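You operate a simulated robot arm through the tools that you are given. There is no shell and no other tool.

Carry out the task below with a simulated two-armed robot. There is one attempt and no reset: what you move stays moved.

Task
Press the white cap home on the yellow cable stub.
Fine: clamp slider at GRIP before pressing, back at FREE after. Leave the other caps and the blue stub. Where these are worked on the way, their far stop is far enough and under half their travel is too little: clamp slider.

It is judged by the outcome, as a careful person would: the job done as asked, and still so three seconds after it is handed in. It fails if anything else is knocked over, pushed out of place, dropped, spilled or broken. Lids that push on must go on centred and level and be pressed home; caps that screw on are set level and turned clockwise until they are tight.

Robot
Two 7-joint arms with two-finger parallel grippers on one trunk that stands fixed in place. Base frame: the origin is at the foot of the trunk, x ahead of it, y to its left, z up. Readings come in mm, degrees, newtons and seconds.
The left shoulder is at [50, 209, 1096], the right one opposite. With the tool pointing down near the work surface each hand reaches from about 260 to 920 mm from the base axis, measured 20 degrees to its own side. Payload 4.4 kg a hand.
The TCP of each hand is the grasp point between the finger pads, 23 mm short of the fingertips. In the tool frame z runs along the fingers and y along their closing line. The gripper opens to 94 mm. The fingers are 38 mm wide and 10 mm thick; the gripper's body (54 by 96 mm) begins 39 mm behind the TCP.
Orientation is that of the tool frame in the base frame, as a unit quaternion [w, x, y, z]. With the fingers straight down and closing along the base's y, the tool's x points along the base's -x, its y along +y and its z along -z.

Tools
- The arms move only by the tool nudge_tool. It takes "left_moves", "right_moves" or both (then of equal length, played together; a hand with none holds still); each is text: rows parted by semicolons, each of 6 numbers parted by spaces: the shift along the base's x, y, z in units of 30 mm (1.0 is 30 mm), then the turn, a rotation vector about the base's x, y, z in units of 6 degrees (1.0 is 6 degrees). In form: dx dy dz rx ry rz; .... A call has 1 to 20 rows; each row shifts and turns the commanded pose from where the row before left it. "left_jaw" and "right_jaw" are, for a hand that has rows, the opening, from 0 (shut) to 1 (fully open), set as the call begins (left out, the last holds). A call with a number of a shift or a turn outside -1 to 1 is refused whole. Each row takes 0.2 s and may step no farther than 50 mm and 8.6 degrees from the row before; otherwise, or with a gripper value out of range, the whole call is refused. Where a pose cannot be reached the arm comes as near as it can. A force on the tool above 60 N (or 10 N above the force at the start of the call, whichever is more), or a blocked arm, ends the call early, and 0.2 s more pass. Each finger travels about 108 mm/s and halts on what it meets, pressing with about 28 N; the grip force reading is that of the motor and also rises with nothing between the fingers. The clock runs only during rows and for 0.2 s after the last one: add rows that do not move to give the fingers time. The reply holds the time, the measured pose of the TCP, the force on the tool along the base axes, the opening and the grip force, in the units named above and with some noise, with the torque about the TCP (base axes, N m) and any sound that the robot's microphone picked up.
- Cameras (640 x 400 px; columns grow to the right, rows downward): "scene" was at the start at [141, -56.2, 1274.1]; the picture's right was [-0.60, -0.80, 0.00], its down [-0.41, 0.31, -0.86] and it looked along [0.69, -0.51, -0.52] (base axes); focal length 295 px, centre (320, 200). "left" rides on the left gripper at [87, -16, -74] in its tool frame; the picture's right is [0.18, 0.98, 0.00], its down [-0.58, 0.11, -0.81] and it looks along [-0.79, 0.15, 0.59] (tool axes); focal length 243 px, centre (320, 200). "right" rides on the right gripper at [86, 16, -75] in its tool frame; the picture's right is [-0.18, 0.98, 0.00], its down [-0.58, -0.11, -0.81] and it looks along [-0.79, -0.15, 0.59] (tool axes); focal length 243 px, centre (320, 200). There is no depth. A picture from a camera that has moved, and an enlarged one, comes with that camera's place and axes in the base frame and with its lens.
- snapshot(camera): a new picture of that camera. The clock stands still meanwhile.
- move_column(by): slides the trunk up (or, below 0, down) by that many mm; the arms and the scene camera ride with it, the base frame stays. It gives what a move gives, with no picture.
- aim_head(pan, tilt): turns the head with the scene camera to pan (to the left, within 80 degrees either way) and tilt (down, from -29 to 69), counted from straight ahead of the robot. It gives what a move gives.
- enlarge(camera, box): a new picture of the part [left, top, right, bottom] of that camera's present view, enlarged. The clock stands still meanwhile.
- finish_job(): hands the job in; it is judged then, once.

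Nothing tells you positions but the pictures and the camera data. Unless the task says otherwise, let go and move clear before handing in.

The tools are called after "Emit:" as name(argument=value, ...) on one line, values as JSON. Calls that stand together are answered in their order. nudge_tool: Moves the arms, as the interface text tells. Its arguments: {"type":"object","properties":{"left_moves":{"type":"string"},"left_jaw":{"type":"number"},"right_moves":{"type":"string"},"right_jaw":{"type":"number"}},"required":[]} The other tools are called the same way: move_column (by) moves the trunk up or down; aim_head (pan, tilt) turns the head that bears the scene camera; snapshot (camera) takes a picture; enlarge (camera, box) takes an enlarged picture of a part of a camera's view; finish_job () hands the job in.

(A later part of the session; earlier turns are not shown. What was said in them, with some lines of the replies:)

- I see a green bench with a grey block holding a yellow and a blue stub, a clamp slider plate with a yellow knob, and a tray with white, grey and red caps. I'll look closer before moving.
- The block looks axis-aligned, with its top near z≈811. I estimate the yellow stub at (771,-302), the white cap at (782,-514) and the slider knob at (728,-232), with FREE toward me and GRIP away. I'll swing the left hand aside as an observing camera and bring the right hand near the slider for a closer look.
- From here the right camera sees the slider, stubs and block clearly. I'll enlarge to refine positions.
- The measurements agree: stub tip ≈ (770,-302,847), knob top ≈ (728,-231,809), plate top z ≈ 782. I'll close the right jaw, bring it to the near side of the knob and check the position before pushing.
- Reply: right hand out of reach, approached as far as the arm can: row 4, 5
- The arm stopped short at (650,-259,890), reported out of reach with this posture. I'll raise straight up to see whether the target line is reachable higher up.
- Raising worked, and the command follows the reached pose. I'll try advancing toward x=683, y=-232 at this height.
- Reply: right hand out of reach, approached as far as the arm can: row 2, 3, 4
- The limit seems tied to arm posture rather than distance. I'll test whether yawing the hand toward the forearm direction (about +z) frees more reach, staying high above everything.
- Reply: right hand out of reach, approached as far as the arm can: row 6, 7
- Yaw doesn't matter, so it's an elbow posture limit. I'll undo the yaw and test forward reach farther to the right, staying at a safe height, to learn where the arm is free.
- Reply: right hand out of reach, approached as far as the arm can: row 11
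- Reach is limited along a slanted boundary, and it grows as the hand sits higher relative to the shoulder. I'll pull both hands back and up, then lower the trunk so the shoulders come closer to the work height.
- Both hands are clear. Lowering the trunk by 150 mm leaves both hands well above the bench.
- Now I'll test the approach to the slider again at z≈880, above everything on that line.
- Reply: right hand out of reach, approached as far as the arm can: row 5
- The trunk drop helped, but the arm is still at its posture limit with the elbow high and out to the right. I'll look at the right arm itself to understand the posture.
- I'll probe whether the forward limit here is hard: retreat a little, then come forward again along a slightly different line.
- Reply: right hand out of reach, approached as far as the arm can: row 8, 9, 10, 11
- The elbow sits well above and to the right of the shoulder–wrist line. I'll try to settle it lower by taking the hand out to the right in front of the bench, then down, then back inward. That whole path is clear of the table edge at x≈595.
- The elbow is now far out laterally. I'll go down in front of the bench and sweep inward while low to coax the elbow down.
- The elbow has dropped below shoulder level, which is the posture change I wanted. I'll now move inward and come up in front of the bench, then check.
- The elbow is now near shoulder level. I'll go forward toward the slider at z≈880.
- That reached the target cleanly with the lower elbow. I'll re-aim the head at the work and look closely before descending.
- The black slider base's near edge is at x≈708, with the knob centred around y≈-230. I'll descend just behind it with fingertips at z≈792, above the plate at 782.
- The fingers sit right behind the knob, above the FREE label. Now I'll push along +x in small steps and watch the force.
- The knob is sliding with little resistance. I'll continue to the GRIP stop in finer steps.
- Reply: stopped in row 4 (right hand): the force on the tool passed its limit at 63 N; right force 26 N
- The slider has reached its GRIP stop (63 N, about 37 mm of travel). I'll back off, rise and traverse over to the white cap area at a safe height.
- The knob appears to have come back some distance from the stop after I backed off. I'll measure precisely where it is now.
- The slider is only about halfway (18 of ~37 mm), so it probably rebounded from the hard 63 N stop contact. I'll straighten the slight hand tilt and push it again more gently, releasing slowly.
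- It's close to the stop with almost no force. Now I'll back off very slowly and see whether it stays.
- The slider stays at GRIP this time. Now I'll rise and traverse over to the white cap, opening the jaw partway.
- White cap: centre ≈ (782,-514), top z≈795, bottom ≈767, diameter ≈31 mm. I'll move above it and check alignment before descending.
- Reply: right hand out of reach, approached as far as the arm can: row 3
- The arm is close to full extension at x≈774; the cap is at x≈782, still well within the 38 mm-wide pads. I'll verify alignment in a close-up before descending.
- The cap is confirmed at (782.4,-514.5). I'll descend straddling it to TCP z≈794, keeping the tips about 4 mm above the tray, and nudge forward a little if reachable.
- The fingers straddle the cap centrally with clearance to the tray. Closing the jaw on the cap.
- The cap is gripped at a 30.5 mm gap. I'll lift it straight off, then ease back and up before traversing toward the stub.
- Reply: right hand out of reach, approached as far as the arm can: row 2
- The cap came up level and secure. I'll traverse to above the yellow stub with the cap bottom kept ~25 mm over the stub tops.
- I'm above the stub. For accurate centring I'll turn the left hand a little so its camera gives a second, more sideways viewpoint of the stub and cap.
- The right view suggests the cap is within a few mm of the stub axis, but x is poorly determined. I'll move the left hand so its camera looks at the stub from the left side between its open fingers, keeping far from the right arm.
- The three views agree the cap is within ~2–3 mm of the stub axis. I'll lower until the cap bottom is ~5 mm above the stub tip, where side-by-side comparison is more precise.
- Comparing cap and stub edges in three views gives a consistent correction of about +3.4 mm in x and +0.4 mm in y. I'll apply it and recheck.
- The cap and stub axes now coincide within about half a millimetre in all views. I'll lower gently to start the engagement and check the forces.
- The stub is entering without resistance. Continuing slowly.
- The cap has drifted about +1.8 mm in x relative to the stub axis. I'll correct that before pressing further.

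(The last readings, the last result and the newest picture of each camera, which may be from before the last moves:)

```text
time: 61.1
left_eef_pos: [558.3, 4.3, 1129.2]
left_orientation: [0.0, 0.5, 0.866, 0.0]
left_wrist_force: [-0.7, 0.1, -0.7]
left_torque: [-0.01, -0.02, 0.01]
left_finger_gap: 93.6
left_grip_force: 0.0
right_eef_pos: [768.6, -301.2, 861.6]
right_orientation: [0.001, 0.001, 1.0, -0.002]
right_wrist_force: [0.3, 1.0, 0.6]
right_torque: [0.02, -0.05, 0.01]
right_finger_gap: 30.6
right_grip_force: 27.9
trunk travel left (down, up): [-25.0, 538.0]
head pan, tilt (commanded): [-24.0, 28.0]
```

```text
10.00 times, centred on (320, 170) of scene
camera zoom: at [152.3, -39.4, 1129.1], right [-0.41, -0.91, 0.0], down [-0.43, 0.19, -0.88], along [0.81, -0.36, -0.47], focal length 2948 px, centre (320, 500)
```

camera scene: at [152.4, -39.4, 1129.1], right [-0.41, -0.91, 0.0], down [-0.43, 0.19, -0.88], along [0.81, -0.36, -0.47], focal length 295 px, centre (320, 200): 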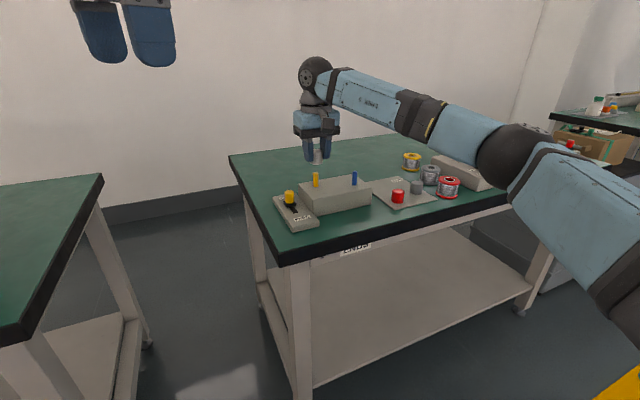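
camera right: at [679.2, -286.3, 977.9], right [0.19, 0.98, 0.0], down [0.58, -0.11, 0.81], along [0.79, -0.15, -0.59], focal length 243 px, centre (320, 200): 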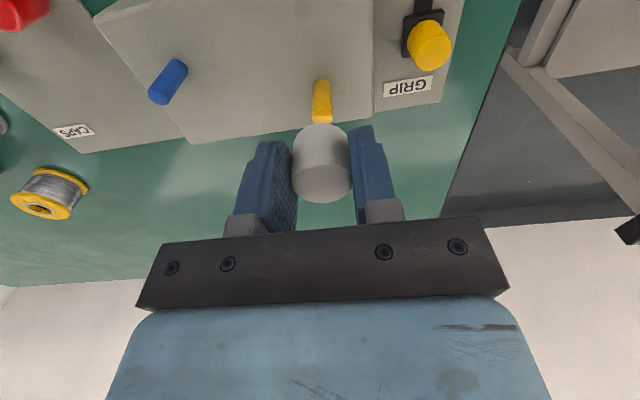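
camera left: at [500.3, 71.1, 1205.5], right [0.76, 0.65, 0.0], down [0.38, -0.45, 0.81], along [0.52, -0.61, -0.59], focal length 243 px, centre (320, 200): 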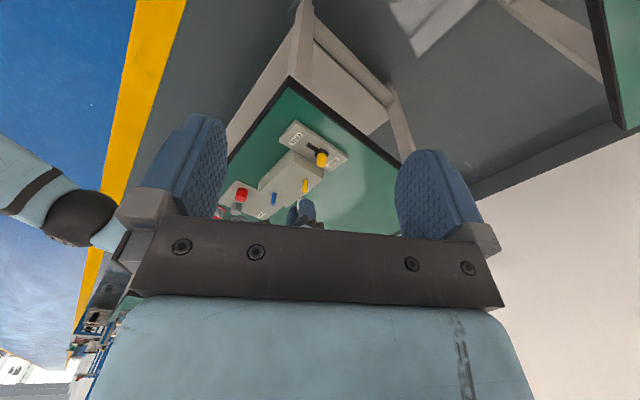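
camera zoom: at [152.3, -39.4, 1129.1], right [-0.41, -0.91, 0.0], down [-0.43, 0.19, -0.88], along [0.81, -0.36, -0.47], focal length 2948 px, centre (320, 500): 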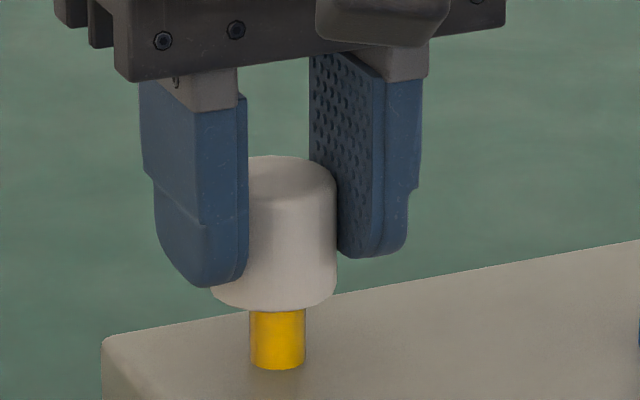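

Now centred to about half a millimetre. I'll press down in small steps with a slight residual correction.

Emit:
nudge_tool(right_moves="-0.013 -0.015 -0.08 0 0 0; 0 0 -0.08 0 0 0; 0 0 -0.08 0 0 0; 0 0 0 0 0 0")

Emit:
enlarge(camera="scene", box=[300, 150, 340, 190])

```text
time: 62.1
left_eef_pos: [558.9, 5.8, 1129.5]
left_orientation: [0.0, 0.501, 0.865, 0.0]
left_wrist_force: [-0.5, 0.2, 0.6]
left_torque: [0.0, 0.01, -0.01]
left_finger_gap: 93.8
left_grip_force: 0.1
right_eef_pos: [767.7, -302.9, 854.3]
right_orientation: [0.001, 0.0, 1.0, -0.001]
right_wrist_force: [-0.3, -0.8, 0.4]
right_torque: [-0.03, -0.03, 0.03]
right_finger_gap: 30.2
right_grip_force: 28.6
trunk travel left (down, up): [-25.0, 538.0]
head pan, tilt (commanded): [-24.0, 28.0]
```

```text
10.00 times, centred on (320, 170) of scene
camera zoom: at [152.3, -39.4, 1129.1], right [-0.41, -0.91, 0.0], down [-0.43, 0.19, -0.88], along [0.81, -0.36, -0.47], focal length 2948 px, centre (320, 500)
```

zoom: 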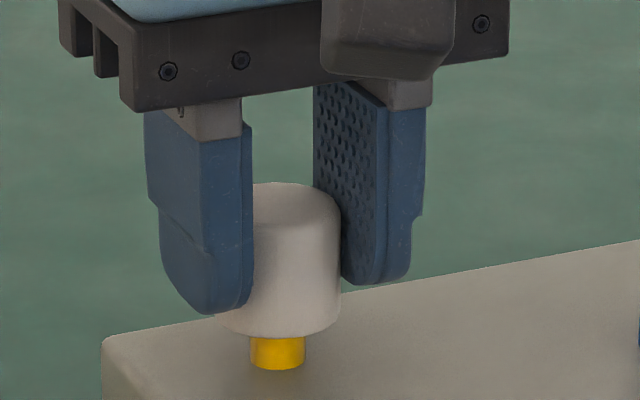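

Still no resistance with ~23 mm engaged, centred well. Continuing down toward the seat.

Emit:
nudge_tool(right_moves="0 0 -0.08 0 0 0; 0 0 -0.08 0 0 0; 0 0 -0.08 0 0 0; 0 0 0 0 0 0")

Emit:
enlarge(camera="scene", box=[300, 150, 340, 190])

Emit:
enlarge(camera="left", box=[284, 160, 332, 208])

```text
time: 63.1
left_eef_pos: [557.9, 4.2, 1129.6]
left_orientation: [0.0, 0.501, 0.865, 0.0]
left_wrist_force: [-0.5, 0.0, -0.1]
left_torque: [0.01, -0.03, -0.01]
left_finger_gap: 94.1
left_grip_force: 0.1
right_eef_pos: [767.3, -301.3, 845.9]
right_orientation: [0.001, 0.001, 1.0, -0.001]
right_wrist_force: [0.9, 1.2, 3.0]
right_torque: [0.03, -0.02, -0.01]
right_finger_gap: 30.2
right_grip_force: 28.1
trunk travel left (down, up): [-25.0, 538.0]
head pan, tilt (commanded): [-24.0, 28.0]
```

```text
10.00 times, centred on (320, 170) of scene
camera zoom: at [152.1, -39.3, 1129.2], right [-0.41, -0.91, 0.0], down [-0.43, 0.19, -0.88], along [0.81, -0.36, -0.47], focal length 2948 px, centre (320, 500)
```

zoom: 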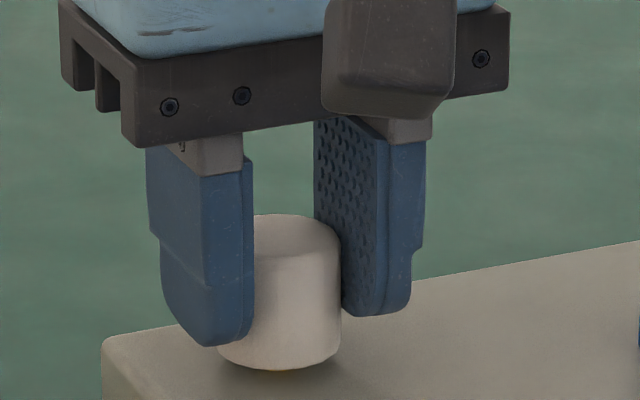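

```text
8.33 times, centred on (308, 184) of left
camera zoom: at [499.7, 71.4, 1205.5], right [0.76, 0.65, 0.0], down [0.38, -0.45, 0.81], along [0.52, -0.61, -0.59], focal length 2022 px, centre (420, 333)
```

zoom: 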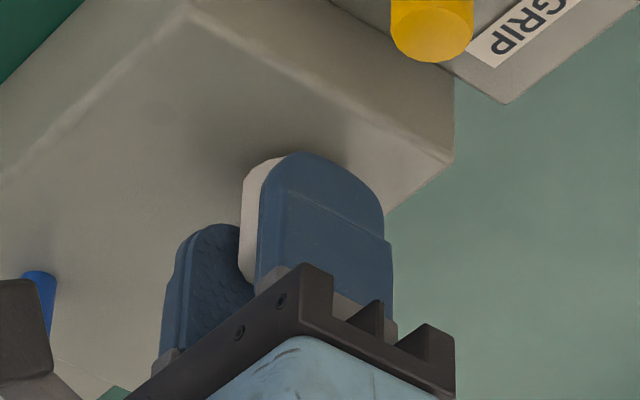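

The cap is almost down to the block with force just starting (3 N). I'll continue pressing in fine steps.

Emit:
nudge_tool(right_moves="0 0 -0.06 0 0 0; 0 0 -0.06 0 0 0; 0 0 0 0 0 0")

Emit:
enlarge(camera="scene", box=[300, 150, 340, 190])

```text
time: 63.9
left_eef_pos: [557.6, 4.3, 1128.9]
left_orientation: [0.0, 0.5, 0.866, 0.0]
left_wrist_force: [0.6, 0.2, -0.2]
left_torque: [-0.04, -0.01, -0.01]
left_finger_gap: 93.9
left_grip_force: 0.1
right_eef_pos: [768.0, -301.0, 843.1]
right_orientation: [0.001, 0.001, 1.0, -0.001]
right_wrist_force: [0.1, 0.8, 2.1]
right_torque: [0.02, -0.01, 0.01]
right_finger_gap: 30.4
right_grip_force: 28.4
trunk travel left (down, up): [-25.0, 538.0]
head pan, tilt (commanded): [-24.0, 28.0]
```

```text
10.00 times, centred on (320, 170) of scene
camera zoom: at [151.9, -39.2, 1129.2], right [-0.41, -0.91, 0.0], down [-0.43, 0.19, -0.88], along [0.81, -0.36, -0.47], focal length 2948 px, centre (320, 500)
```

zoom: 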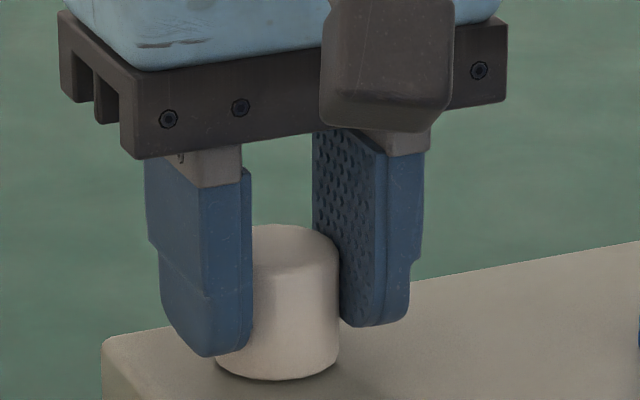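

Emit:
nudge_tool(right_moves="0 0 -0.06 0 0 0; 0 0 -0.06 0 0 0; 0 0 0 0 0 0")

Emit:
enlarge(camera="scene", box=[300, 150, 340, 190])

```text
time: 64.7
left_eef_pos: [556.4, 5.0, 1131.2]
left_orientation: [0.001, 0.501, 0.866, 0.001]
left_wrist_force: [0.4, 0.6, -0.3]
left_torque: [0.0, -0.02, 0.0]
left_finger_gap: 94.0
left_grip_force: 0.1
right_eef_pos: [767.4, -302.1, 842.3]
right_orientation: [0.002, 0.001, 1.0, -0.001]
right_wrist_force: [3.2, -2.0, 17.0]
right_torque: [0.03, -0.06, -0.03]
right_finger_gap: 30.7
right_grip_force: 27.8
trunk travel left (down, up): [-25.0, 538.0]
head pan, tilt (commanded): [-24.0, 28.0]
```

```text
10.00 times, centred on (320, 170) of scene
camera zoom: at [150.9, -38.9, 1129.6], right [-0.41, -0.91, 0.0], down [-0.43, 0.19, -0.88], along [0.81, -0.36, -0.47], focal length 2948 px, centre (320, 500)
```

zoom: 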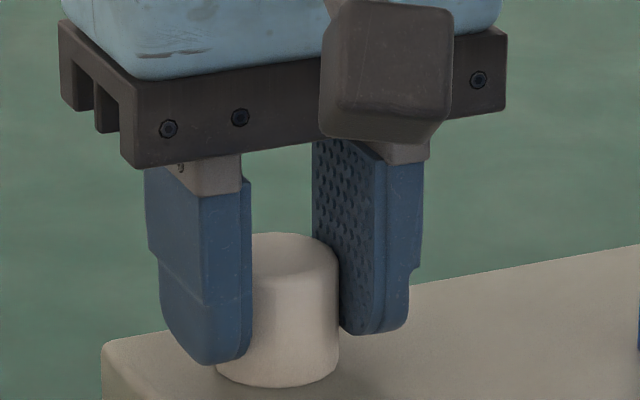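

The force has risen to 17 N, so it's reaching its seat. I'll press a bit harder to seat it fully.

Emit:
nudge_tool(right_moves="0 0 -0.06 0 0 0; 0 0 -0.06 0 0 0; 0 0 0 0 0 0")

Emit:
enlarge(camera="scene", box=[300, 150, 340, 190])

```text
time: 65.5
left_eef_pos: [554.7, 6.0, 1131.8]
left_orientation: [0.001, 0.501, 0.865, -0.001]
left_wrist_force: [-0.1, 0.6, 0.5]
left_torque: [-0.01, 0.0, -0.01]
left_finger_gap: 94.0
left_grip_force: 0.1
right_eef_pos: [766.3, -301.0, 841.3]
right_orientation: [0.004, 0.001, 1.0, -0.001]
right_wrist_force: [17.9, -5.6, 37.2]
right_torque: [-0.13, -0.41, 0.01]
right_finger_gap: 30.1
right_grip_force: 27.7
trunk travel left (down, up): [-25.0, 538.0]
head pan, tilt (commanded): [-24.0, 28.0]
```

```text
10.00 times, centred on (320, 170) of scene
camera zoom: at [149.6, -38.3, 1129.9], right [-0.41, -0.91, 0.0], down [-0.43, 0.19, -0.88], along [0.81, -0.36, -0.47], focal length 2948 px, centre (320, 500)
```

zoom: 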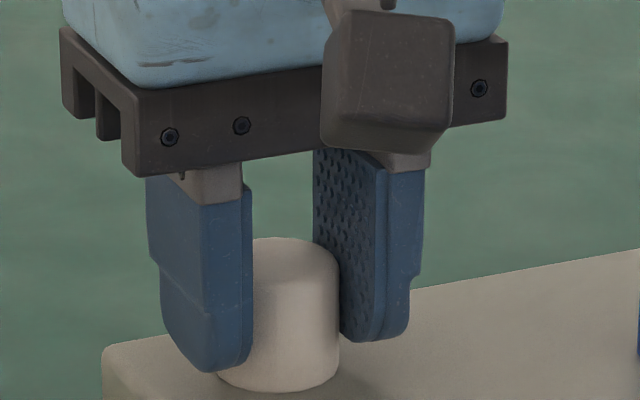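

It now resists at 37 N with almost no further travel, so it looks seated; side load is building, so I'll relax the push to near zero before letting go.

Emit:
nudge_tool(right_moves="0 0 0.06 0 0 0; 0 0 0.06 0 0 0; 0 0 0 0 0 0")

Emit:
enlarge(camera="scene", box=[300, 150, 340, 190])

Emit:
enlarge(camera="right", box=[276, 90, 376, 210])

```text
time: 66.3
left_eef_pos: [555.6, 5.6, 1132.0]
left_orientation: [0.001, 0.501, 0.866, 0.0]
left_wrist_force: [0.4, 0.3, 0.3]
left_torque: [-0.03, 0.01, 0.01]
left_finger_gap: 94.0
left_grip_force: 0.0
right_eef_pos: [766.7, -301.2, 841.3]
right_orientation: [0.001, 0.001, 1.0, -0.001]
right_wrist_force: [5.6, -2.1, 24.1]
right_torque: [0.08, -0.18, -0.04]
right_finger_gap: 30.4
right_grip_force: 27.8
trunk travel left (down, up): [-25.0, 538.0]
head pan, tilt (commanded): [-24.0, 28.0]
```

```text
10.00 times, centred on (320, 170) of scene
camera zoom: at [150.0, -38.5, 1129.5], right [-0.41, -0.91, 0.0], down [-0.43, 0.19, -0.88], along [0.81, -0.36, -0.47], focal length 2948 px, centre (320, 500)
```

zoom: 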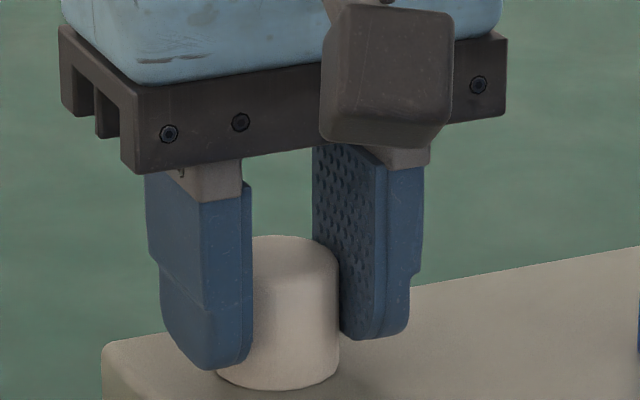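

```text
3.33 times, centred on (326, 150) of right
camera zoom: at [679.4, -285.3, 914.3], right [0.18, 0.98, 0.0], down [0.58, -0.11, 0.81], along [0.79, -0.15, -0.59], focal length 809 px, centre (300, 367)
```

zoom: 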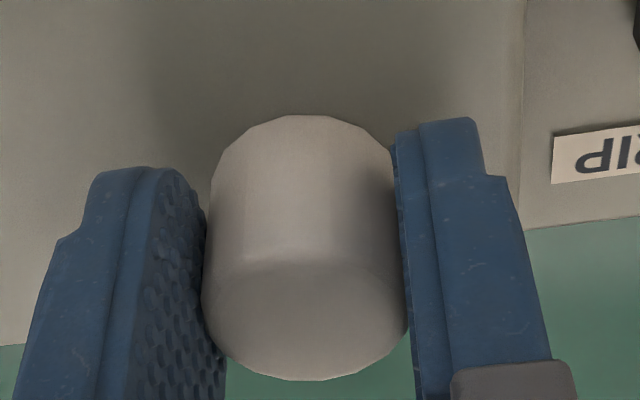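

Emit:
nudge_tool(right_moves="0 0 0.07 0 0 0; 0 0 0.05 0 0 0; 0 0 0 0 0 0")

```text
time: 67.1
left_eef_pos: [558.0, 4.7, 1130.1]
left_orientation: [0.0, 0.5, 0.866, 0.0]
left_wrist_force: [-0.7, 0.2, 0.0]
left_torque: [-0.03, 0.04, -0.01]
left_finger_gap: 94.1
left_grip_force: 0.1
right_eef_pos: [766.9, -302.5, 841.0]
right_orientation: [0.0, 0.0, 1.0, -0.002]
right_wrist_force: [-2.0, 1.4, 3.3]
right_torque: [0.12, 0.02, 0.04]
right_finger_gap: 30.4
right_grip_force: 28.0
trunk travel left (down, up): [-25.0, 538.0]
head pan, tilt (commanded): [-24.0, 28.0]
```

Force is nearly zero. I'll open the fingers and look at how the cap sits.

Emit:
nudge_tool(right_moves="0 0 0 0 0 0; 0 0 0 0 0 0; 0 0 0 0 0 0", right_jaw=0.52)

Emit:
enlarge(camera="scene", box=[300, 150, 340, 190])

Emit:
enlarge(camera="right", box=[276, 90, 376, 210])

```text
time: 67.9
left_eef_pos: [558.1, 5.3, 1130.3]
left_orientation: [0.0, 0.501, 0.866, 0.001]
left_wrist_force: [-0.9, 0.0, -0.1]
left_torque: [0.02, 0.02, 0.01]
left_finger_gap: 94.1
left_grip_force: 0.1
right_eef_pos: [767.1, -301.8, 842.3]
right_orientation: [0.002, 0.001, 1.0, -0.001]
right_wrist_force: [-1.4, 0.0, -0.1]
right_torque: [-0.03, 0.0, 0.0]
right_finger_gap: 49.1
right_grip_force: 0.1
trunk travel left (down, up): [-25.0, 538.0]
head pan, tilt (commanded): [-24.0, 28.0]
```

```text
10.00 times, centred on (320, 170) of scene
camera zoom: at [152.3, -39.4, 1129.1], right [-0.41, -0.91, 0.0], down [-0.43, 0.19, -0.88], along [0.81, -0.36, -0.47], focal length 2948 px, centre (320, 500)
```

zoom: 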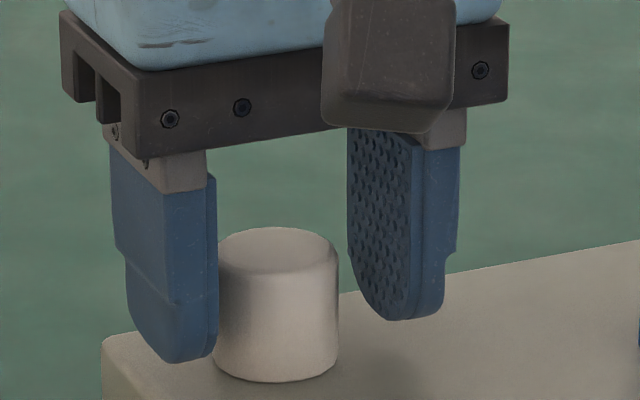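

```text
3.33 times, centred on (326, 150) of right
camera zoom: at [681.2, -286.4, 915.6], right [0.19, 0.98, 0.0], down [0.58, -0.11, 0.81], along [0.79, -0.15, -0.59], focal length 809 px, centre (300, 367)
```

zoom: 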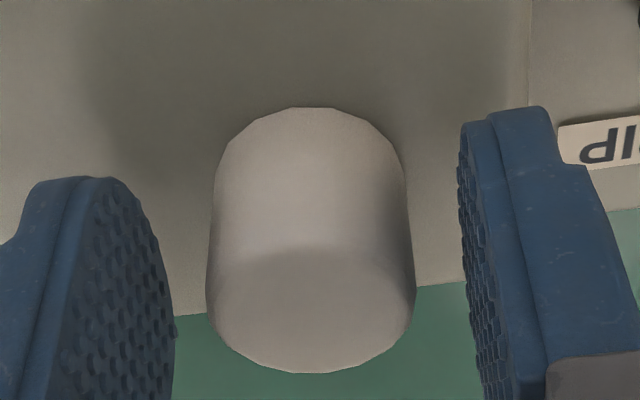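

The cap sits level and centred with its bottom at the block surface, with no stub visible. To be sure it's pressed home, I'll rise, close the fingers and press straight down on the top of the cap.

Emit:
nudge_tool(right_moves="0 0 0.5 0 0 0; 0 0 0.8 0 0 0; 0 0 0.8 0 0 0; 0 0 0 0 0 0")

Emit:
nudge_tool(right_moves="0.06 0.017 0 0 0 0; 0 0 0 0 0 0; 0 0 0 0 0 0; 0 0 0 0 0 0", right_jaw=0)

Emit:
enlarge(camera="scene", box=[280, 140, 360, 190])

Emit:
enlarge(camera="right", box=[240, 60, 400, 160])

Emit:
enlarge(camera="left", box=[270, 150, 350, 200])

```text
time: 68.9
left_eef_pos: [558.4, 5.6, 1131.0]
left_orientation: [-0.001, 0.502, 0.865, 0.0]
left_wrist_force: [0.0, 0.0, 0.8]
left_torque: [0.01, -0.01, 0.02]
left_finger_gap: 94.4
left_grip_force: 0.1
right_eef_pos: [766.6, -303.1, 905.8]
right_orientation: [0.0, 0.0, 1.0, -0.002]
right_wrist_force: [-0.4, 0.2, 0.2]
right_torque: [-0.03, -0.01, -0.02]
right_finger_gap: 49.0
right_grip_force: 0.0
trunk travel left (down, up): [-25.0, 538.0]
head pan, tilt (commanded): [-24.0, 28.0]
```

```text
time: 69.9
left_eef_pos: [558.5, 5.1, 1131.0]
left_orientation: [0.0, 0.501, 0.865, 0.0]
left_wrist_force: [0.2, -0.3, 0.4]
left_torque: [-0.01, 0.0, -0.03]
left_finger_gap: 94.1
left_grip_force: 0.0
right_eef_pos: [768.1, -302.1, 904.2]
right_orientation: [0.001, 0.001, 1.0, -0.001]
right_wrist_force: [-0.9, -0.8, -0.6]
right_torque: [-0.01, 0.03, -0.01]
right_finger_gap: 0.1
right_grip_force: 28.2
trunk travel left (down, up): [-25.0, 538.0]
head pan, tilt (commanded): [-24.0, 28.0]
```

```text
8.00 times, centred on (320, 165) of scene
camera zoom: at [152.3, -39.4, 1129.1], right [-0.41, -0.91, 0.0], down [-0.43, 0.19, -0.88], along [0.81, -0.36, -0.47], focal length 2359 px, centre (320, 480)
```

zoom: 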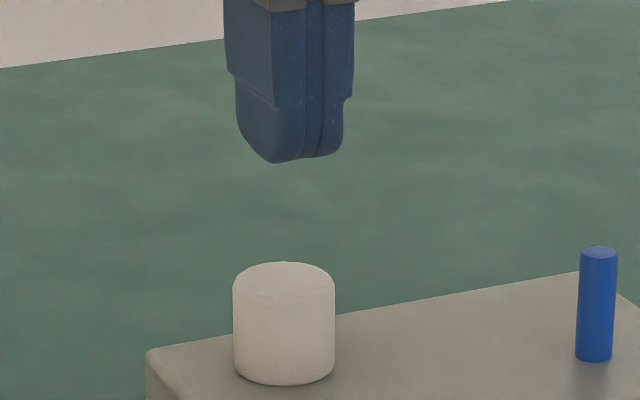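

```text
4.00 times, centred on (320, 110) of right
camera zoom: at [681.2, -285.6, 978.7], right [0.19, 0.98, 0.0], down [0.58, -0.11, 0.81], along [0.79, -0.15, -0.59], focal length 970 px, centre (320, 560)
```

zoom: 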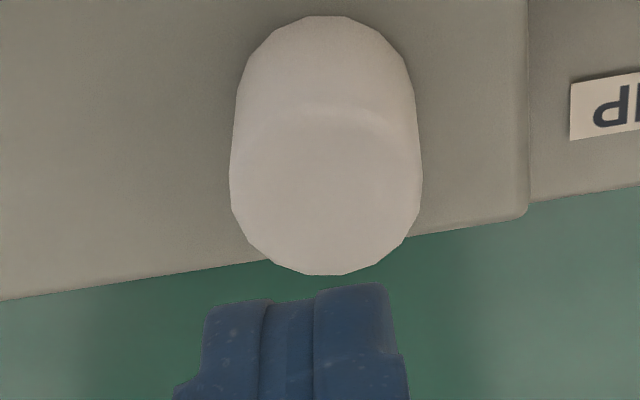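

```text
8.00 times, centred on (310, 175) of left
camera zoom: at [500.0, 71.2, 1205.4], right [0.76, 0.65, 0.0], down [0.38, -0.45, 0.81], along [0.52, -0.61, -0.59], focal length 1941 px, centre (400, 400)
```

zoom: 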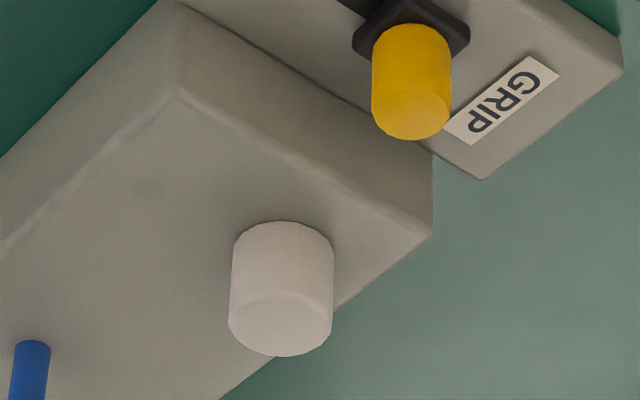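

The cap is level on the block face and the slider is still at GRIP. I'll press the top with the closed fingertips.

Emit:
nudge_tool(right_moves="0 0 -0.6 0 0 0; 0 0 -0.5 0 0 0; 0 0 -0.1 0 0 0; 0 0 -0.1 0 0 0; 0 0 -0.05 0 0 0; 0 0 0 0 0 0")

Emit:
enlarge(camera="scene", box=[280, 140, 360, 190])

```text
time: 71.3
left_eef_pos: [558.7, 4.7, 1129.5]
left_orientation: [0.0, 0.501, 0.865, 0.0]
left_wrist_force: [-0.3, 0.1, -0.2]
left_torque: [-0.03, 0.02, 0.01]
left_finger_gap: 94.0
left_grip_force: 0.1
right_eef_pos: [768.3, -301.7, 864.2]
right_orientation: [0.0, 0.002, 1.0, -0.001]
right_wrist_force: [0.7, 1.1, -0.4]
right_torque: [0.02, 0.0, 0.02]
right_finger_gap: 0.0
right_grip_force: 27.9
trunk travel left (down, up): [-25.0, 538.0]
head pan, tilt (commanded): [-24.0, 28.0]
```

```text
8.00 times, centred on (320, 165) of scene
camera zoom: at [152.3, -39.4, 1129.1], right [-0.41, -0.91, 0.0], down [-0.43, 0.19, -0.88], along [0.81, -0.36, -0.47], focal length 2359 px, centre (320, 480)
```

zoom: 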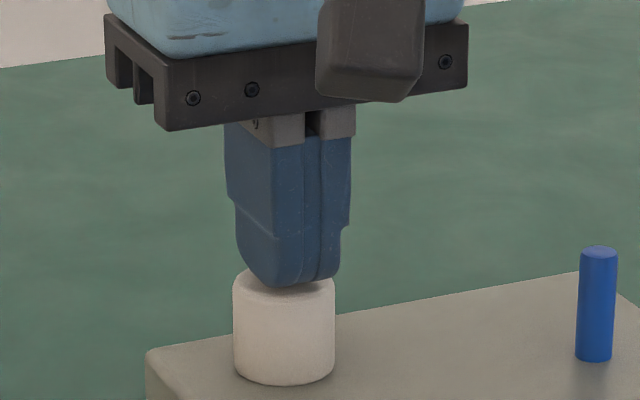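

Emit:
nudge_tool(right_moves="0 0 -0.05 0 0 0; 0 0 -0.05 0 0 0; 0 0 -0.05 0 0 0; 0 0 -0.05 0 0 0; 0 0 0 0 0 0")

```text
time: 72.5
left_eef_pos: [556.6, 6.1, 1130.2]
left_orientation: [0.001, 0.501, 0.866, 0.001]
left_wrist_force: [1.2, 0.0, -0.2]
left_torque: [-0.02, 0.0, -0.03]
left_finger_gap: 94.1
left_grip_force: 0.0
right_eef_pos: [768.4, -300.6, 863.0]
right_orientation: [0.004, 0.001, 1.0, -0.001]
right_wrist_force: [8.7, -0.4, 18.2]
right_torque: [-0.03, -0.3, -0.01]
right_finger_gap: 0.0
right_grip_force: 27.6
trunk travel left (down, up): [-25.0, 538.0]
head pan, tilt (commanded): [-24.0, 28.0]
```

Contact at 18 N with some sideways reaction in x; I'll add a small +x compensation while pressing further.

Emit:
nudge_tool(right_moves="0.03 0 -0.05 0 0 0; 0.03 0 -0.05 0 0 0; 0.02 0 -0.05 0 0 0; 0 0 0 0 0 0")

Emit:
enlarge(camera="scene", box=[280, 140, 360, 190])

```text
time: 73.5
left_eef_pos: [553.7, 5.8, 1132.8]
left_orientation: [0.002, 0.501, 0.866, 0.001]
left_wrist_force: [-0.9, -0.1, 0.5]
left_torque: [0.01, -0.01, 0.01]
left_finger_gap: 94.0
left_grip_force: 0.0
right_eef_pos: [768.5, -301.5, 861.7]
right_orientation: [0.005, 0.001, 1.0, -0.002]
right_wrist_force: [-4.5, -4.1, 39.7]
right_torque: [-0.08, 0.31, 0.0]
right_finger_gap: 0.1
right_grip_force: 28.1
trunk travel left (down, up): [-25.0, 538.0]
head pan, tilt (commanded): [-24.0, 28.0]
```

```text
8.00 times, centred on (320, 165) of scene
camera zoom: at [147.8, -38.0, 1130.2], right [-0.41, -0.91, 0.0], down [-0.42, 0.19, -0.89], along [0.81, -0.36, -0.46], focal length 2359 px, centre (320, 480)
```

zoom: 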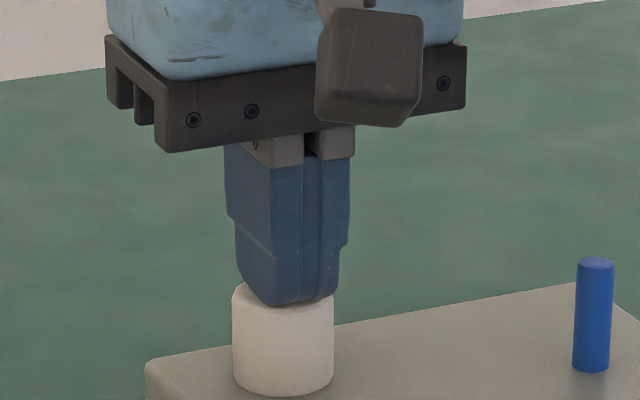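

Emit:
nudge_tool(right_moves="0.005 0 -0.05 0 0 0; 0 0 0 0 0 0; 0 0 0 0 0 0")

```text
time: 74.3
left_eef_pos: [552.8, 6.9, 1132.2]
left_orientation: [0.004, 0.5, 0.866, 0.001]
left_wrist_force: [0.1, 0.3, 0.0]
left_torque: [-0.03, -0.02, -0.01]
left_finger_gap: 94.1
left_grip_force: 0.1
right_eef_pos: [768.0, -300.9, 862.7]
right_orientation: [0.006, 0.001, 1.0, -0.002]
right_wrist_force: [-4.5, -5.2, 45.5]
right_torque: [-0.13, 0.28, 0.03]
right_finger_gap: 0.0
right_grip_force: 27.4
trunk travel left (down, up): [-25.0, 538.0]
head pan, tilt (commanded): [-24.0, 28.0]
```

45 N with no further travel: the cap is home. I'll relax the push gradually and rise.

Emit:
nudge_tool(right_moves="-0.015 0 0.07 0 0 0; -0.03 0 0.08 0 0 0; -0.03 0 0.1 0 0 0; -0.01 0 0.1 0 0 0; 0 0 0.2 0 0 0; 0 0 0.5 0 0 0; 0 0 0.8 0 0 0; 0 0 0 0 0 0")

Emit:
enlarge(camera="scene", box=[250, 140, 410, 240])

Emit:
enlarge(camera="left", box=[250, 120, 370, 200])

```text
time: 76.1
left_eef_pos: [559.1, 6.0, 1129.9]
left_orientation: [0.0, 0.501, 0.865, 0.0]
left_wrist_force: [-0.7, -0.3, -0.2]
left_torque: [-0.03, 0.01, 0.0]
left_finger_gap: 94.0
left_grip_force: 0.0
right_eef_pos: [769.9, -301.6, 909.1]
right_orientation: [0.0, 0.001, 1.0, -0.001]
right_wrist_force: [-0.5, 0.2, -0.8]
right_torque: [-0.02, -0.04, -0.02]
right_finger_gap: 0.0
right_grip_force: 28.2
trunk travel left (down, up): [-25.0, 538.0]
head pan, tilt (commanded): [-24.0, 28.0]
```

```text
4.00 times, centred on (330, 190) of scene
camera zoom: at [152.5, -39.5, 1129.0], right [-0.41, -0.91, 0.0], down [-0.43, 0.19, -0.88], along [0.81, -0.36, -0.47], focal length 1179 px, centre (280, 240)
```

zoom: 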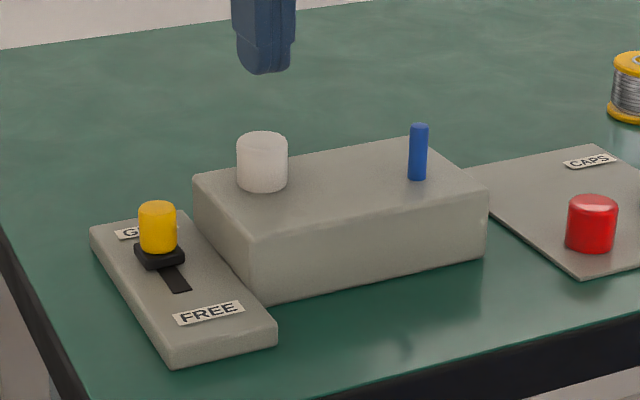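

```text
5.00 times, centred on (310, 160) of left
camera zoom: at [500.2, 71.2, 1205.2], right [0.76, 0.65, 0.0], down [0.38, -0.45, 0.81], along [0.52, -0.61, -0.59], focal length 1213 px, centre (370, 400)
```

zoom: 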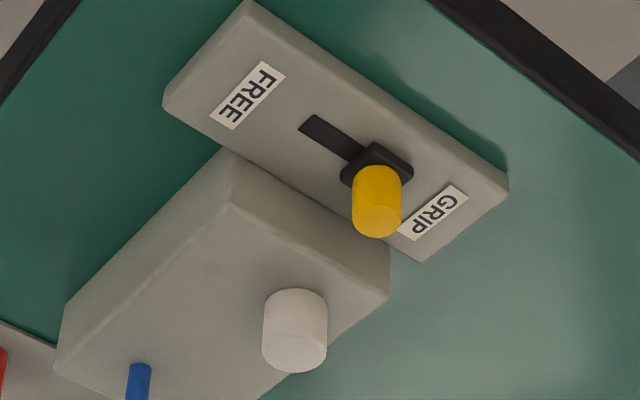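

The cap is on level and fully home, and the slider is still at GRIP. Next I'll go over beyond the far side of the knob to push it back to FREE.

Emit:
nudge_tool(right_moves="0.3 0.59 0 0 0 0; 0.3 0.59 0 0 0 0; 0.3 0.59 0 0 0 0; 0.3 0.59 0 0 0 0; 0 0 0 0 0 0; 0 0 0 0 0 0")

Emit:
enlarge(camera="scene", box=[250, 140, 410, 240])

Emit:
enlarge(camera="left", box=[250, 120, 370, 200])

Emit:
snapshot(camera="right")

```text
time: 77.5
left_eef_pos: [557.3, 3.4, 1131.0]
left_orientation: [0.0, 0.501, 0.866, 0.0]
left_wrist_force: [-0.5, 0.8, -0.2]
left_torque: [0.0, 0.0, 0.02]
left_finger_gap: 94.1
left_grip_force: 0.1
right_eef_pos: [805.6, -231.3, 908.8]
right_orientation: [0.002, 0.001, 1.0, -0.001]
right_wrist_force: [0.2, -0.6, -0.3]
right_torque: [0.02, -0.01, 0.0]
right_finger_gap: 0.0
right_grip_force: 28.0
trunk travel left (down, up): [-25.0, 538.0]
head pan, tilt (commanded): [-24.0, 28.0]
```

```text
4.00 times, centred on (330, 190) of scene
camera zoom: at [152.3, -39.4, 1129.1], right [-0.41, -0.91, 0.0], down [-0.43, 0.19, -0.88], along [0.81, -0.36, -0.47], focal length 1179 px, centre (280, 240)
```

zoom: 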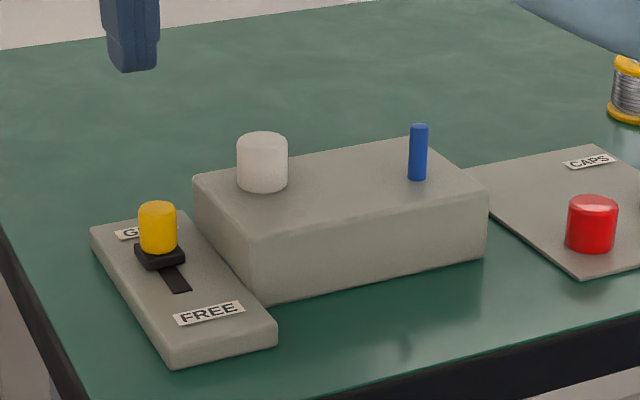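

```text
5.00 times, centred on (310, 160) of left
camera zoom: at [500.0, 71.2, 1205.4], right [0.76, 0.65, 0.0], down [0.38, -0.45, 0.81], along [0.52, -0.61, -0.59], focal length 1213 px, centre (370, 400)
```

zoom: 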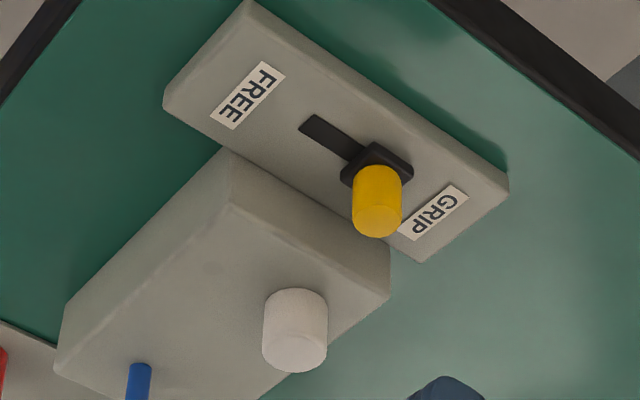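

```text
taken
camera right: at [718.8, -215.4, 981.6], right [0.19, 0.98, 0.0], down [0.58, -0.11, 0.81], along [0.79, -0.15, -0.59], focal length 243 px, centre (320, 200)
```

right: 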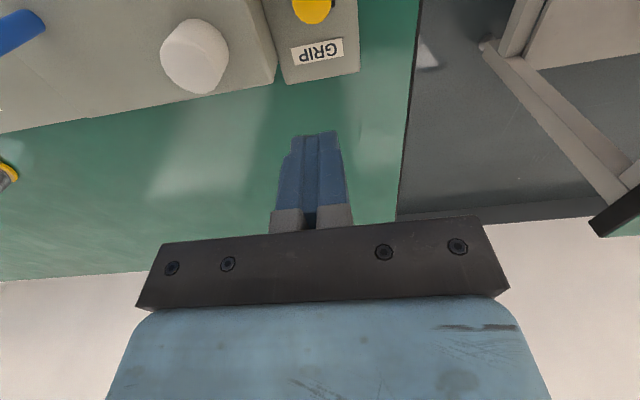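

The knob's far side is at x≈775 and my fingers' near face is at ≈787, so I can descend safely beyond it.

Emit:
nudge_tool(right_moves="0 0.01 -0.9 0 0 0; 0 0 -0.9 0 0 0; 0 0 -0.9 0 0 0; 0 0 -0.42 0 0 0; 0 0 0 0 0 0")

Emit:
enlarge(camera="scene", box=[250, 140, 410, 240])

Emit:
enlarge(camera="left", box=[250, 120, 370, 200])

```text
time: 78.7
left_eef_pos: [558.4, 5.1, 1129.6]
left_orientation: [0.0, 0.501, 0.866, 0.0]
left_wrist_force: [0.0, -0.6, -0.1]
left_torque: [0.03, -0.01, 0.0]
left_finger_gap: 94.0
left_grip_force: 0.0
right_eef_pos: [802.9, -230.7, 815.0]
right_orientation: [0.002, 0.0, 1.0, -0.001]
right_wrist_force: [-0.7, 0.7, -0.6]
right_torque: [-0.03, -0.04, 0.0]
right_finger_gap: 0.0
right_grip_force: 27.8
trunk travel left (down, up): [-25.0, 538.0]
head pan, tilt (commanded): [-24.0, 28.0]
```

```text
4.00 times, centred on (330, 190) of scene
camera zoom: at [152.3, -39.4, 1129.1], right [-0.41, -0.91, 0.0], down [-0.43, 0.19, -0.88], along [0.81, -0.36, -0.47], focal length 1179 px, centre (280, 240)
```

zoom: 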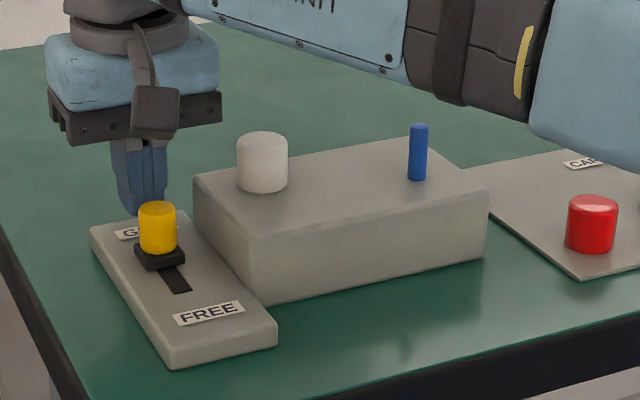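

```text
5.00 times, centred on (310, 160) of left
camera zoom: at [499.9, 71.2, 1205.4], right [0.76, 0.65, 0.0], down [0.38, -0.45, 0.81], along [0.52, -0.61, -0.59], focal length 1213 px, centre (370, 400)
```

zoom: 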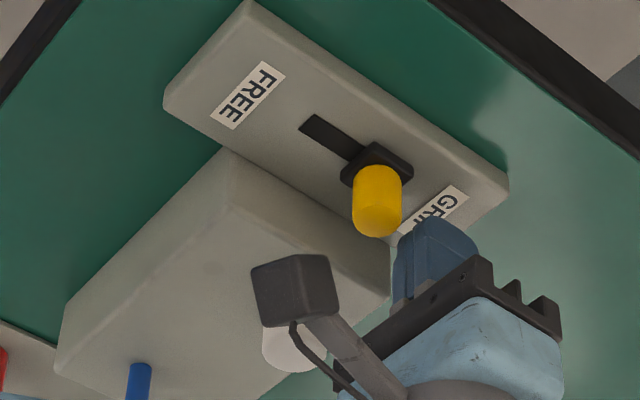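

The fingers are behind the knob. Pushing back along −x in small steps.

Emit:
nudge_tool(right_moves="-0.2 0 0 0 0 0; -0.2 0 0 0 0 0; -0.2 0 0 0 0 0; -0.2 0 0 0 0 0; -0.2 0 0 0 0 0; 0 0 0 0 0 0")

Emit:
enlarge(camera="scene", box=[250, 140, 410, 240])

Emit:
enlarge(camera="left", box=[250, 120, 370, 200])

```text
time: 80.1
left_eef_pos: [557.4, 4.2, 1130.2]
left_orientation: [0.0, 0.5, 0.866, -0.001]
left_wrist_force: [0.1, 0.3, 0.2]
left_torque: [0.0, 0.01, 0.02]
left_finger_gap: 94.1
left_grip_force: 0.0
right_eef_pos: [774.0, -230.6, 814.5]
right_orientation: [0.001, 0.0, 1.0, -0.001]
right_wrist_force: [-0.6, -0.4, 0.4]
right_torque: [-0.01, -0.01, 0.01]
right_finger_gap: 0.1
right_grip_force: 28.4
trunk travel left (down, up): [-25.0, 538.0]
head pan, tilt (commanded): [-24.0, 28.0]
```

```text
4.00 times, centred on (330, 190) of scene
camera zoom: at [152.4, -39.4, 1129.1], right [-0.41, -0.91, 0.0], down [-0.43, 0.19, -0.88], along [0.81, -0.36, -0.47], focal length 1179 px, centre (280, 240)
```

zoom: 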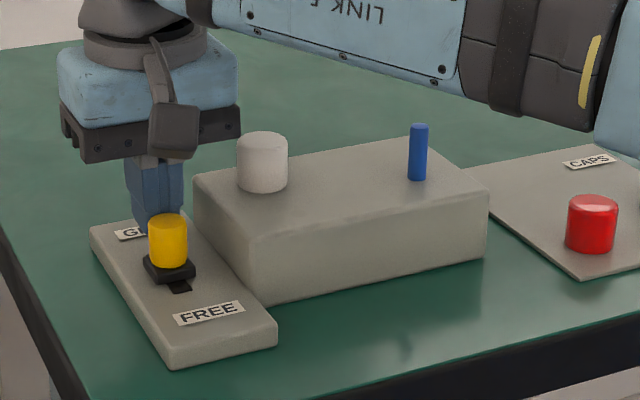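

```text
5.00 times, centred on (310, 160) of left
camera zoom: at [500.1, 71.2, 1205.3], right [0.76, 0.65, 0.0], down [0.38, -0.45, 0.81], along [0.52, -0.61, -0.59], focal length 1213 px, centre (370, 400)
```

zoom: 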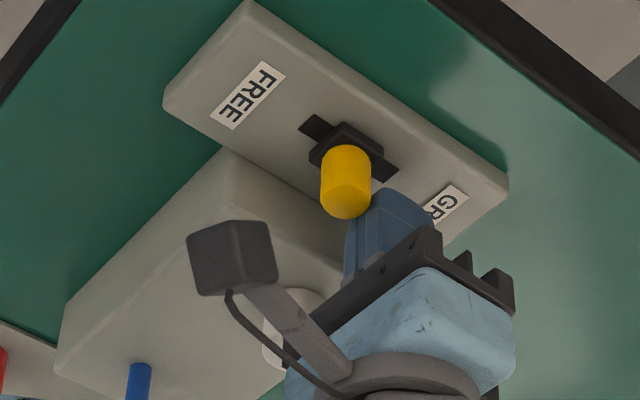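

It's sliding back freely. I'll continue gently toward the FREE stop.

Emit:
nudge_tool(right_moves="-0.12 0 0 0 0 0; -0.12 0 0 0 0 0; -0.1 0 0 0 0 0; -0.08 0 0 0 0 0; 0 0 0 0 0 0; 0 0 0 0 0 0")

Emit:
enlarge(camera="scene", box=[250, 140, 410, 240])

Emit:
enlarge(camera="left", box=[250, 120, 370, 200])

```text
time: 81.5
left_eef_pos: [558.1, 4.8, 1129.9]
left_orientation: [0.0, 0.5, 0.866, 0.0]
left_wrist_force: [0.2, 0.4, -0.1]
left_torque: [-0.01, 0.0, 0.02]
left_finger_gap: 94.2
left_grip_force: 0.1
right_eef_pos: [762.5, -231.0, 816.6]
right_orientation: [0.001, 0.001, 1.0, -0.001]
right_wrist_force: [1.1, -0.3, 0.7]
right_torque: [0.02, -0.01, 0.01]
right_finger_gap: 0.1
right_grip_force: 28.4
trunk travel left (down, up): [-25.0, 538.0]
head pan, tilt (commanded): [-24.0, 28.0]
```

```text
4.00 times, centred on (330, 190) of scene
camera zoom: at [152.3, -39.4, 1129.1], right [-0.41, -0.91, 0.0], down [-0.43, 0.19, -0.88], along [0.81, -0.36, -0.47], focal length 1179 px, centre (280, 240)
```

zoom: 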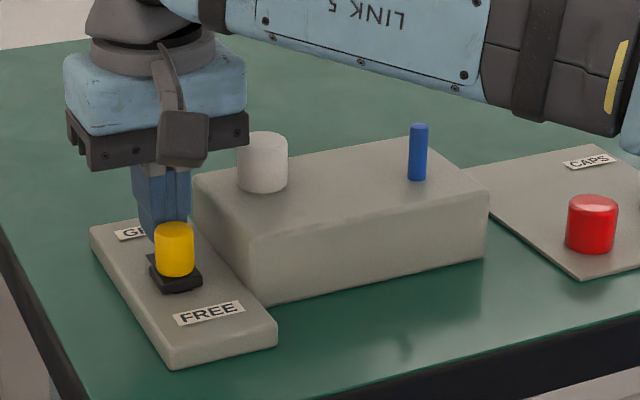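

```text
5.00 times, centred on (310, 160) of left
camera zoom: at [500.0, 71.2, 1205.4], right [0.76, 0.65, 0.0], down [0.38, -0.45, 0.81], along [0.52, -0.61, -0.59], focal length 1213 px, centre (370, 400)
```

zoom: 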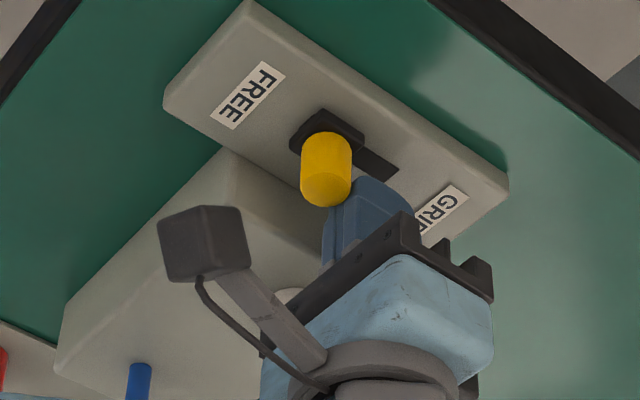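

The knob is within ~4 mm of its original FREE position. A few more tiny steps.

Emit:
nudge_tool(right_moves="-0.05 0 0 0 0 0; -0.05 0 0 0 0 0; -0.03 0 0 0 0 0; 0 0 0 0 0 0; 0 0 0 0 0 0")

Emit:
enlarge(camera="scene", box=[250, 140, 410, 240])

```text
time: 82.7
left_eef_pos: [558.2, 4.7, 1129.7]
left_orientation: [0.001, 0.501, 0.866, 0.0]
left_wrist_force: [0.1, 0.0, 0.1]
left_torque: [0.0, -0.03, -0.02]
left_finger_gap: 94.0
left_grip_force: 0.1
right_eef_pos: [757.7, -229.9, 814.8]
right_orientation: [0.001, 0.0, 1.0, -0.001]
right_wrist_force: [0.4, -0.1, 1.9]
right_torque: [-0.01, 0.06, 0.0]
right_finger_gap: 0.0
right_grip_force: 28.1
trunk travel left (down, up): [-25.0, 538.0]
head pan, tilt (commanded): [-24.0, 28.0]
```

```text
4.00 times, centred on (330, 190) of scene
camera zoom: at [152.2, -39.4, 1129.1], right [-0.41, -0.91, 0.0], down [-0.43, 0.19, -0.88], along [0.81, -0.36, -0.47], focal length 1179 px, centre (280, 240)
```

zoom: 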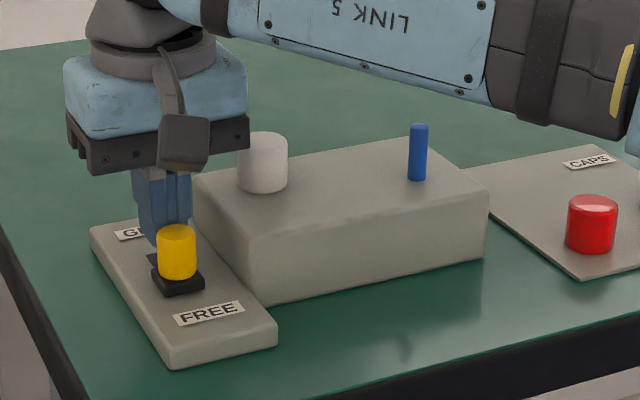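

The knob is back at its original FREE position. I'll back off slowly and rise clear.

Emit:
nudge_tool(right_moves="0.05 0 0 0 0 0; 0.1 0 0 0 0 0; 0.2 0 0 0 0 0; 0.3 0 0 0 0 0; 0 0 0.9 0 0 0; 0 0 0.9 0 0 0; 0 0 0.9 0 0 0; 0 0 0.9 0 0 0; 0 0 0.5 0 0 0; 0 0 0 0 0 0")

Emit:
enlarge(camera="scene", box=[250, 140, 410, 240])

Emit:
enlarge(camera="left", box=[250, 120, 370, 200])

```text
time: 84.9
left_eef_pos: [558.0, 5.5, 1129.5]
left_orientation: [0.0, 0.501, 0.866, -0.001]
left_wrist_force: [-0.2, 0.3, 0.6]
left_torque: [-0.02, -0.01, 0.02]
left_finger_gap: 94.2
left_grip_force: 0.1
right_eef_pos: [777.9, -228.5, 936.5]
right_orientation: [0.002, 0.001, 1.0, 0.0]
right_wrist_force: [0.3, -0.7, 0.0]
right_torque: [0.03, 0.0, -0.02]
right_finger_gap: 0.0
right_grip_force: 28.5
trunk travel left (down, up): [-25.0, 538.0]
head pan, tilt (commanded): [-24.0, 28.0]
```

```text
4.00 times, centred on (330, 190) of scene
camera zoom: at [152.4, -39.4, 1129.1], right [-0.41, -0.91, 0.0], down [-0.43, 0.19, -0.88], along [0.81, -0.36, -0.47], focal length 1179 px, centre (280, 240)
```

zoom: 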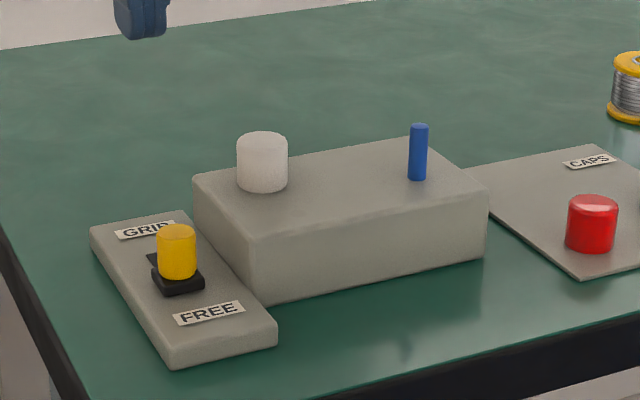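

```text
5.00 times, centred on (310, 160) of left
camera zoom: at [500.1, 71.2, 1205.3], right [0.76, 0.65, 0.0], down [0.38, -0.45, 0.81], along [0.52, -0.61, -0.59], focal length 1213 px, centre (370, 400)
```

zoom: 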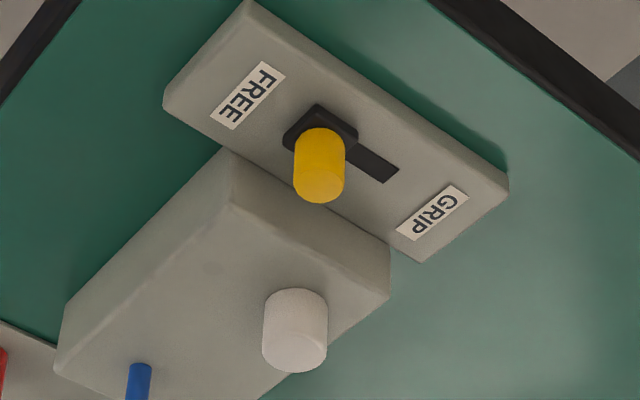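

The slider is back at FREE, and the cap is home and level on the yellow stub. I'll withdraw the right hand clear of the bench and do a final check.

Emit:
nudge_tool(right_moves="-0.9 -0.2 0.25 0 0 0; -0.9 -0.2 0.25 0 0 0; -0.9 -0.2 0.25 0 0 0; -0.9 -0.2 0.25 0 0 0; -0.9 -0.2 0.25 0 0 0; -0.9 -0.2 0.25 0 0 0; -0.9 -0.2 0.2 0 0 0; 0 0 0 0 0 0")

Emit:
snapshot(camera="scene")

Emit:
enlarge(camera="scene", box=[265, 150, 345, 235])

Emit:
enlarge(camera="left", box=[200, 100, 400, 230])

```text
time: 86.7
left_eef_pos: [558.1, 4.4, 1129.7]
left_orientation: [0.0, 0.501, 0.866, 0.0]
left_wrist_force: [-0.4, -0.7, -0.6]
left_torque: [0.0, 0.0, 0.02]
left_finger_gap: 93.9
left_grip_force: 0.1
right_eef_pos: [588.4, -271.8, 990.7]
right_orientation: [0.001, 0.001, 1.0, -0.001]
right_wrist_force: [-0.4, -0.2, 0.2]
right_torque: [-0.01, 0.0, -0.02]
right_finger_gap: 0.1
right_grip_force: 27.9
trunk travel left (down, up): [-25.0, 538.0]
head pan, tilt (commanded): [-24.0, 28.0]
```

```text
taken
camera scene: at [152.4, -39.5, 1129.1], right [-0.41, -0.91, 0.0], down [-0.43, 0.19, -0.88], along [0.81, -0.36, -0.47], focal length 295 px, centre (320, 200)
```

scene: 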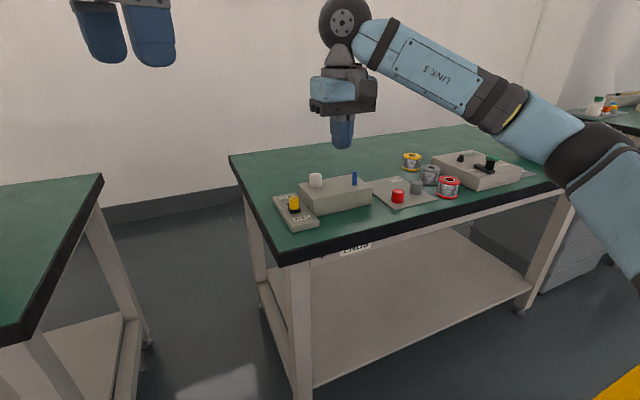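

```text
4.71 times, centred on (305, 192) of scene
camera zoom: at [152.4, -39.5, 1129.1], right [-0.41, -0.91, 0.0], down [-0.43, 0.19, -0.88], along [0.81, -0.36, -0.47], focal length 1388 px, centre (391, 235)
```

zoom: 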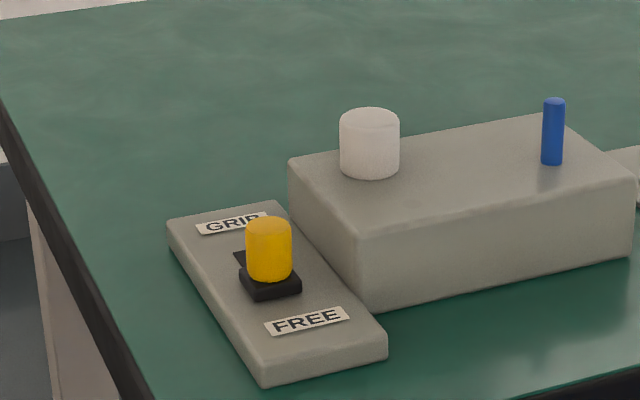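

```text
3.08 times, centred on (300, 165) of left
camera zoom: at [500.1, 71.1, 1205.3], right [0.76, 0.65, 0.0], down [0.38, -0.45, 0.81], along [0.52, -0.61, -0.59], focal length 746 px, centre (382, 308)
```

zoom: 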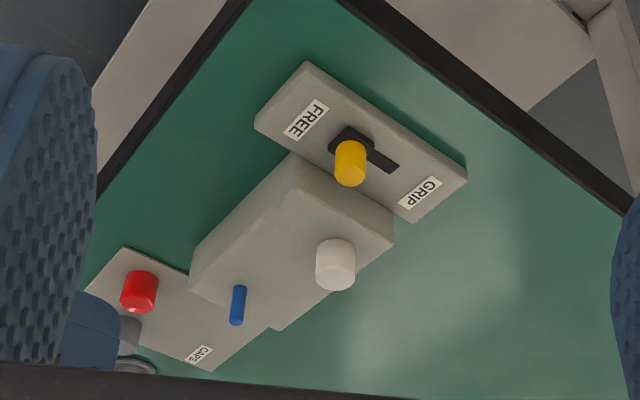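

The white cap sits level and fully down on the yellow stub. The slider is back at FREE, the red and grey caps and the blue stub haven't moved, and both hands are clear, so I'm handing the job in.

Emit:
finish_job()

```text
The job is handed in.
```

The white cap is pressed home on the yellow stub. It sits level and centred, down on the block. I pressed it with the fingers gripping it (37 N), then on top with the closed fingertips (45 N), and it moved no further.

- **Clamp slider:** it was at GRIP before pressing and is back at FREE, within about 1 mm of where it started. On the first push it hit the GRIP stop hard and sprang back to about halfway. I pushed it again gently to about 34 of 37 mm, and it stayed there through the pressing.
- **Everything else:** the last pictures show the red and grey caps, the blue stub and the rest of the bench undisturbed. Both hands are clear.
- **Robot position:** I lowered the trunk 150 mm to reach the work, and it is still there.
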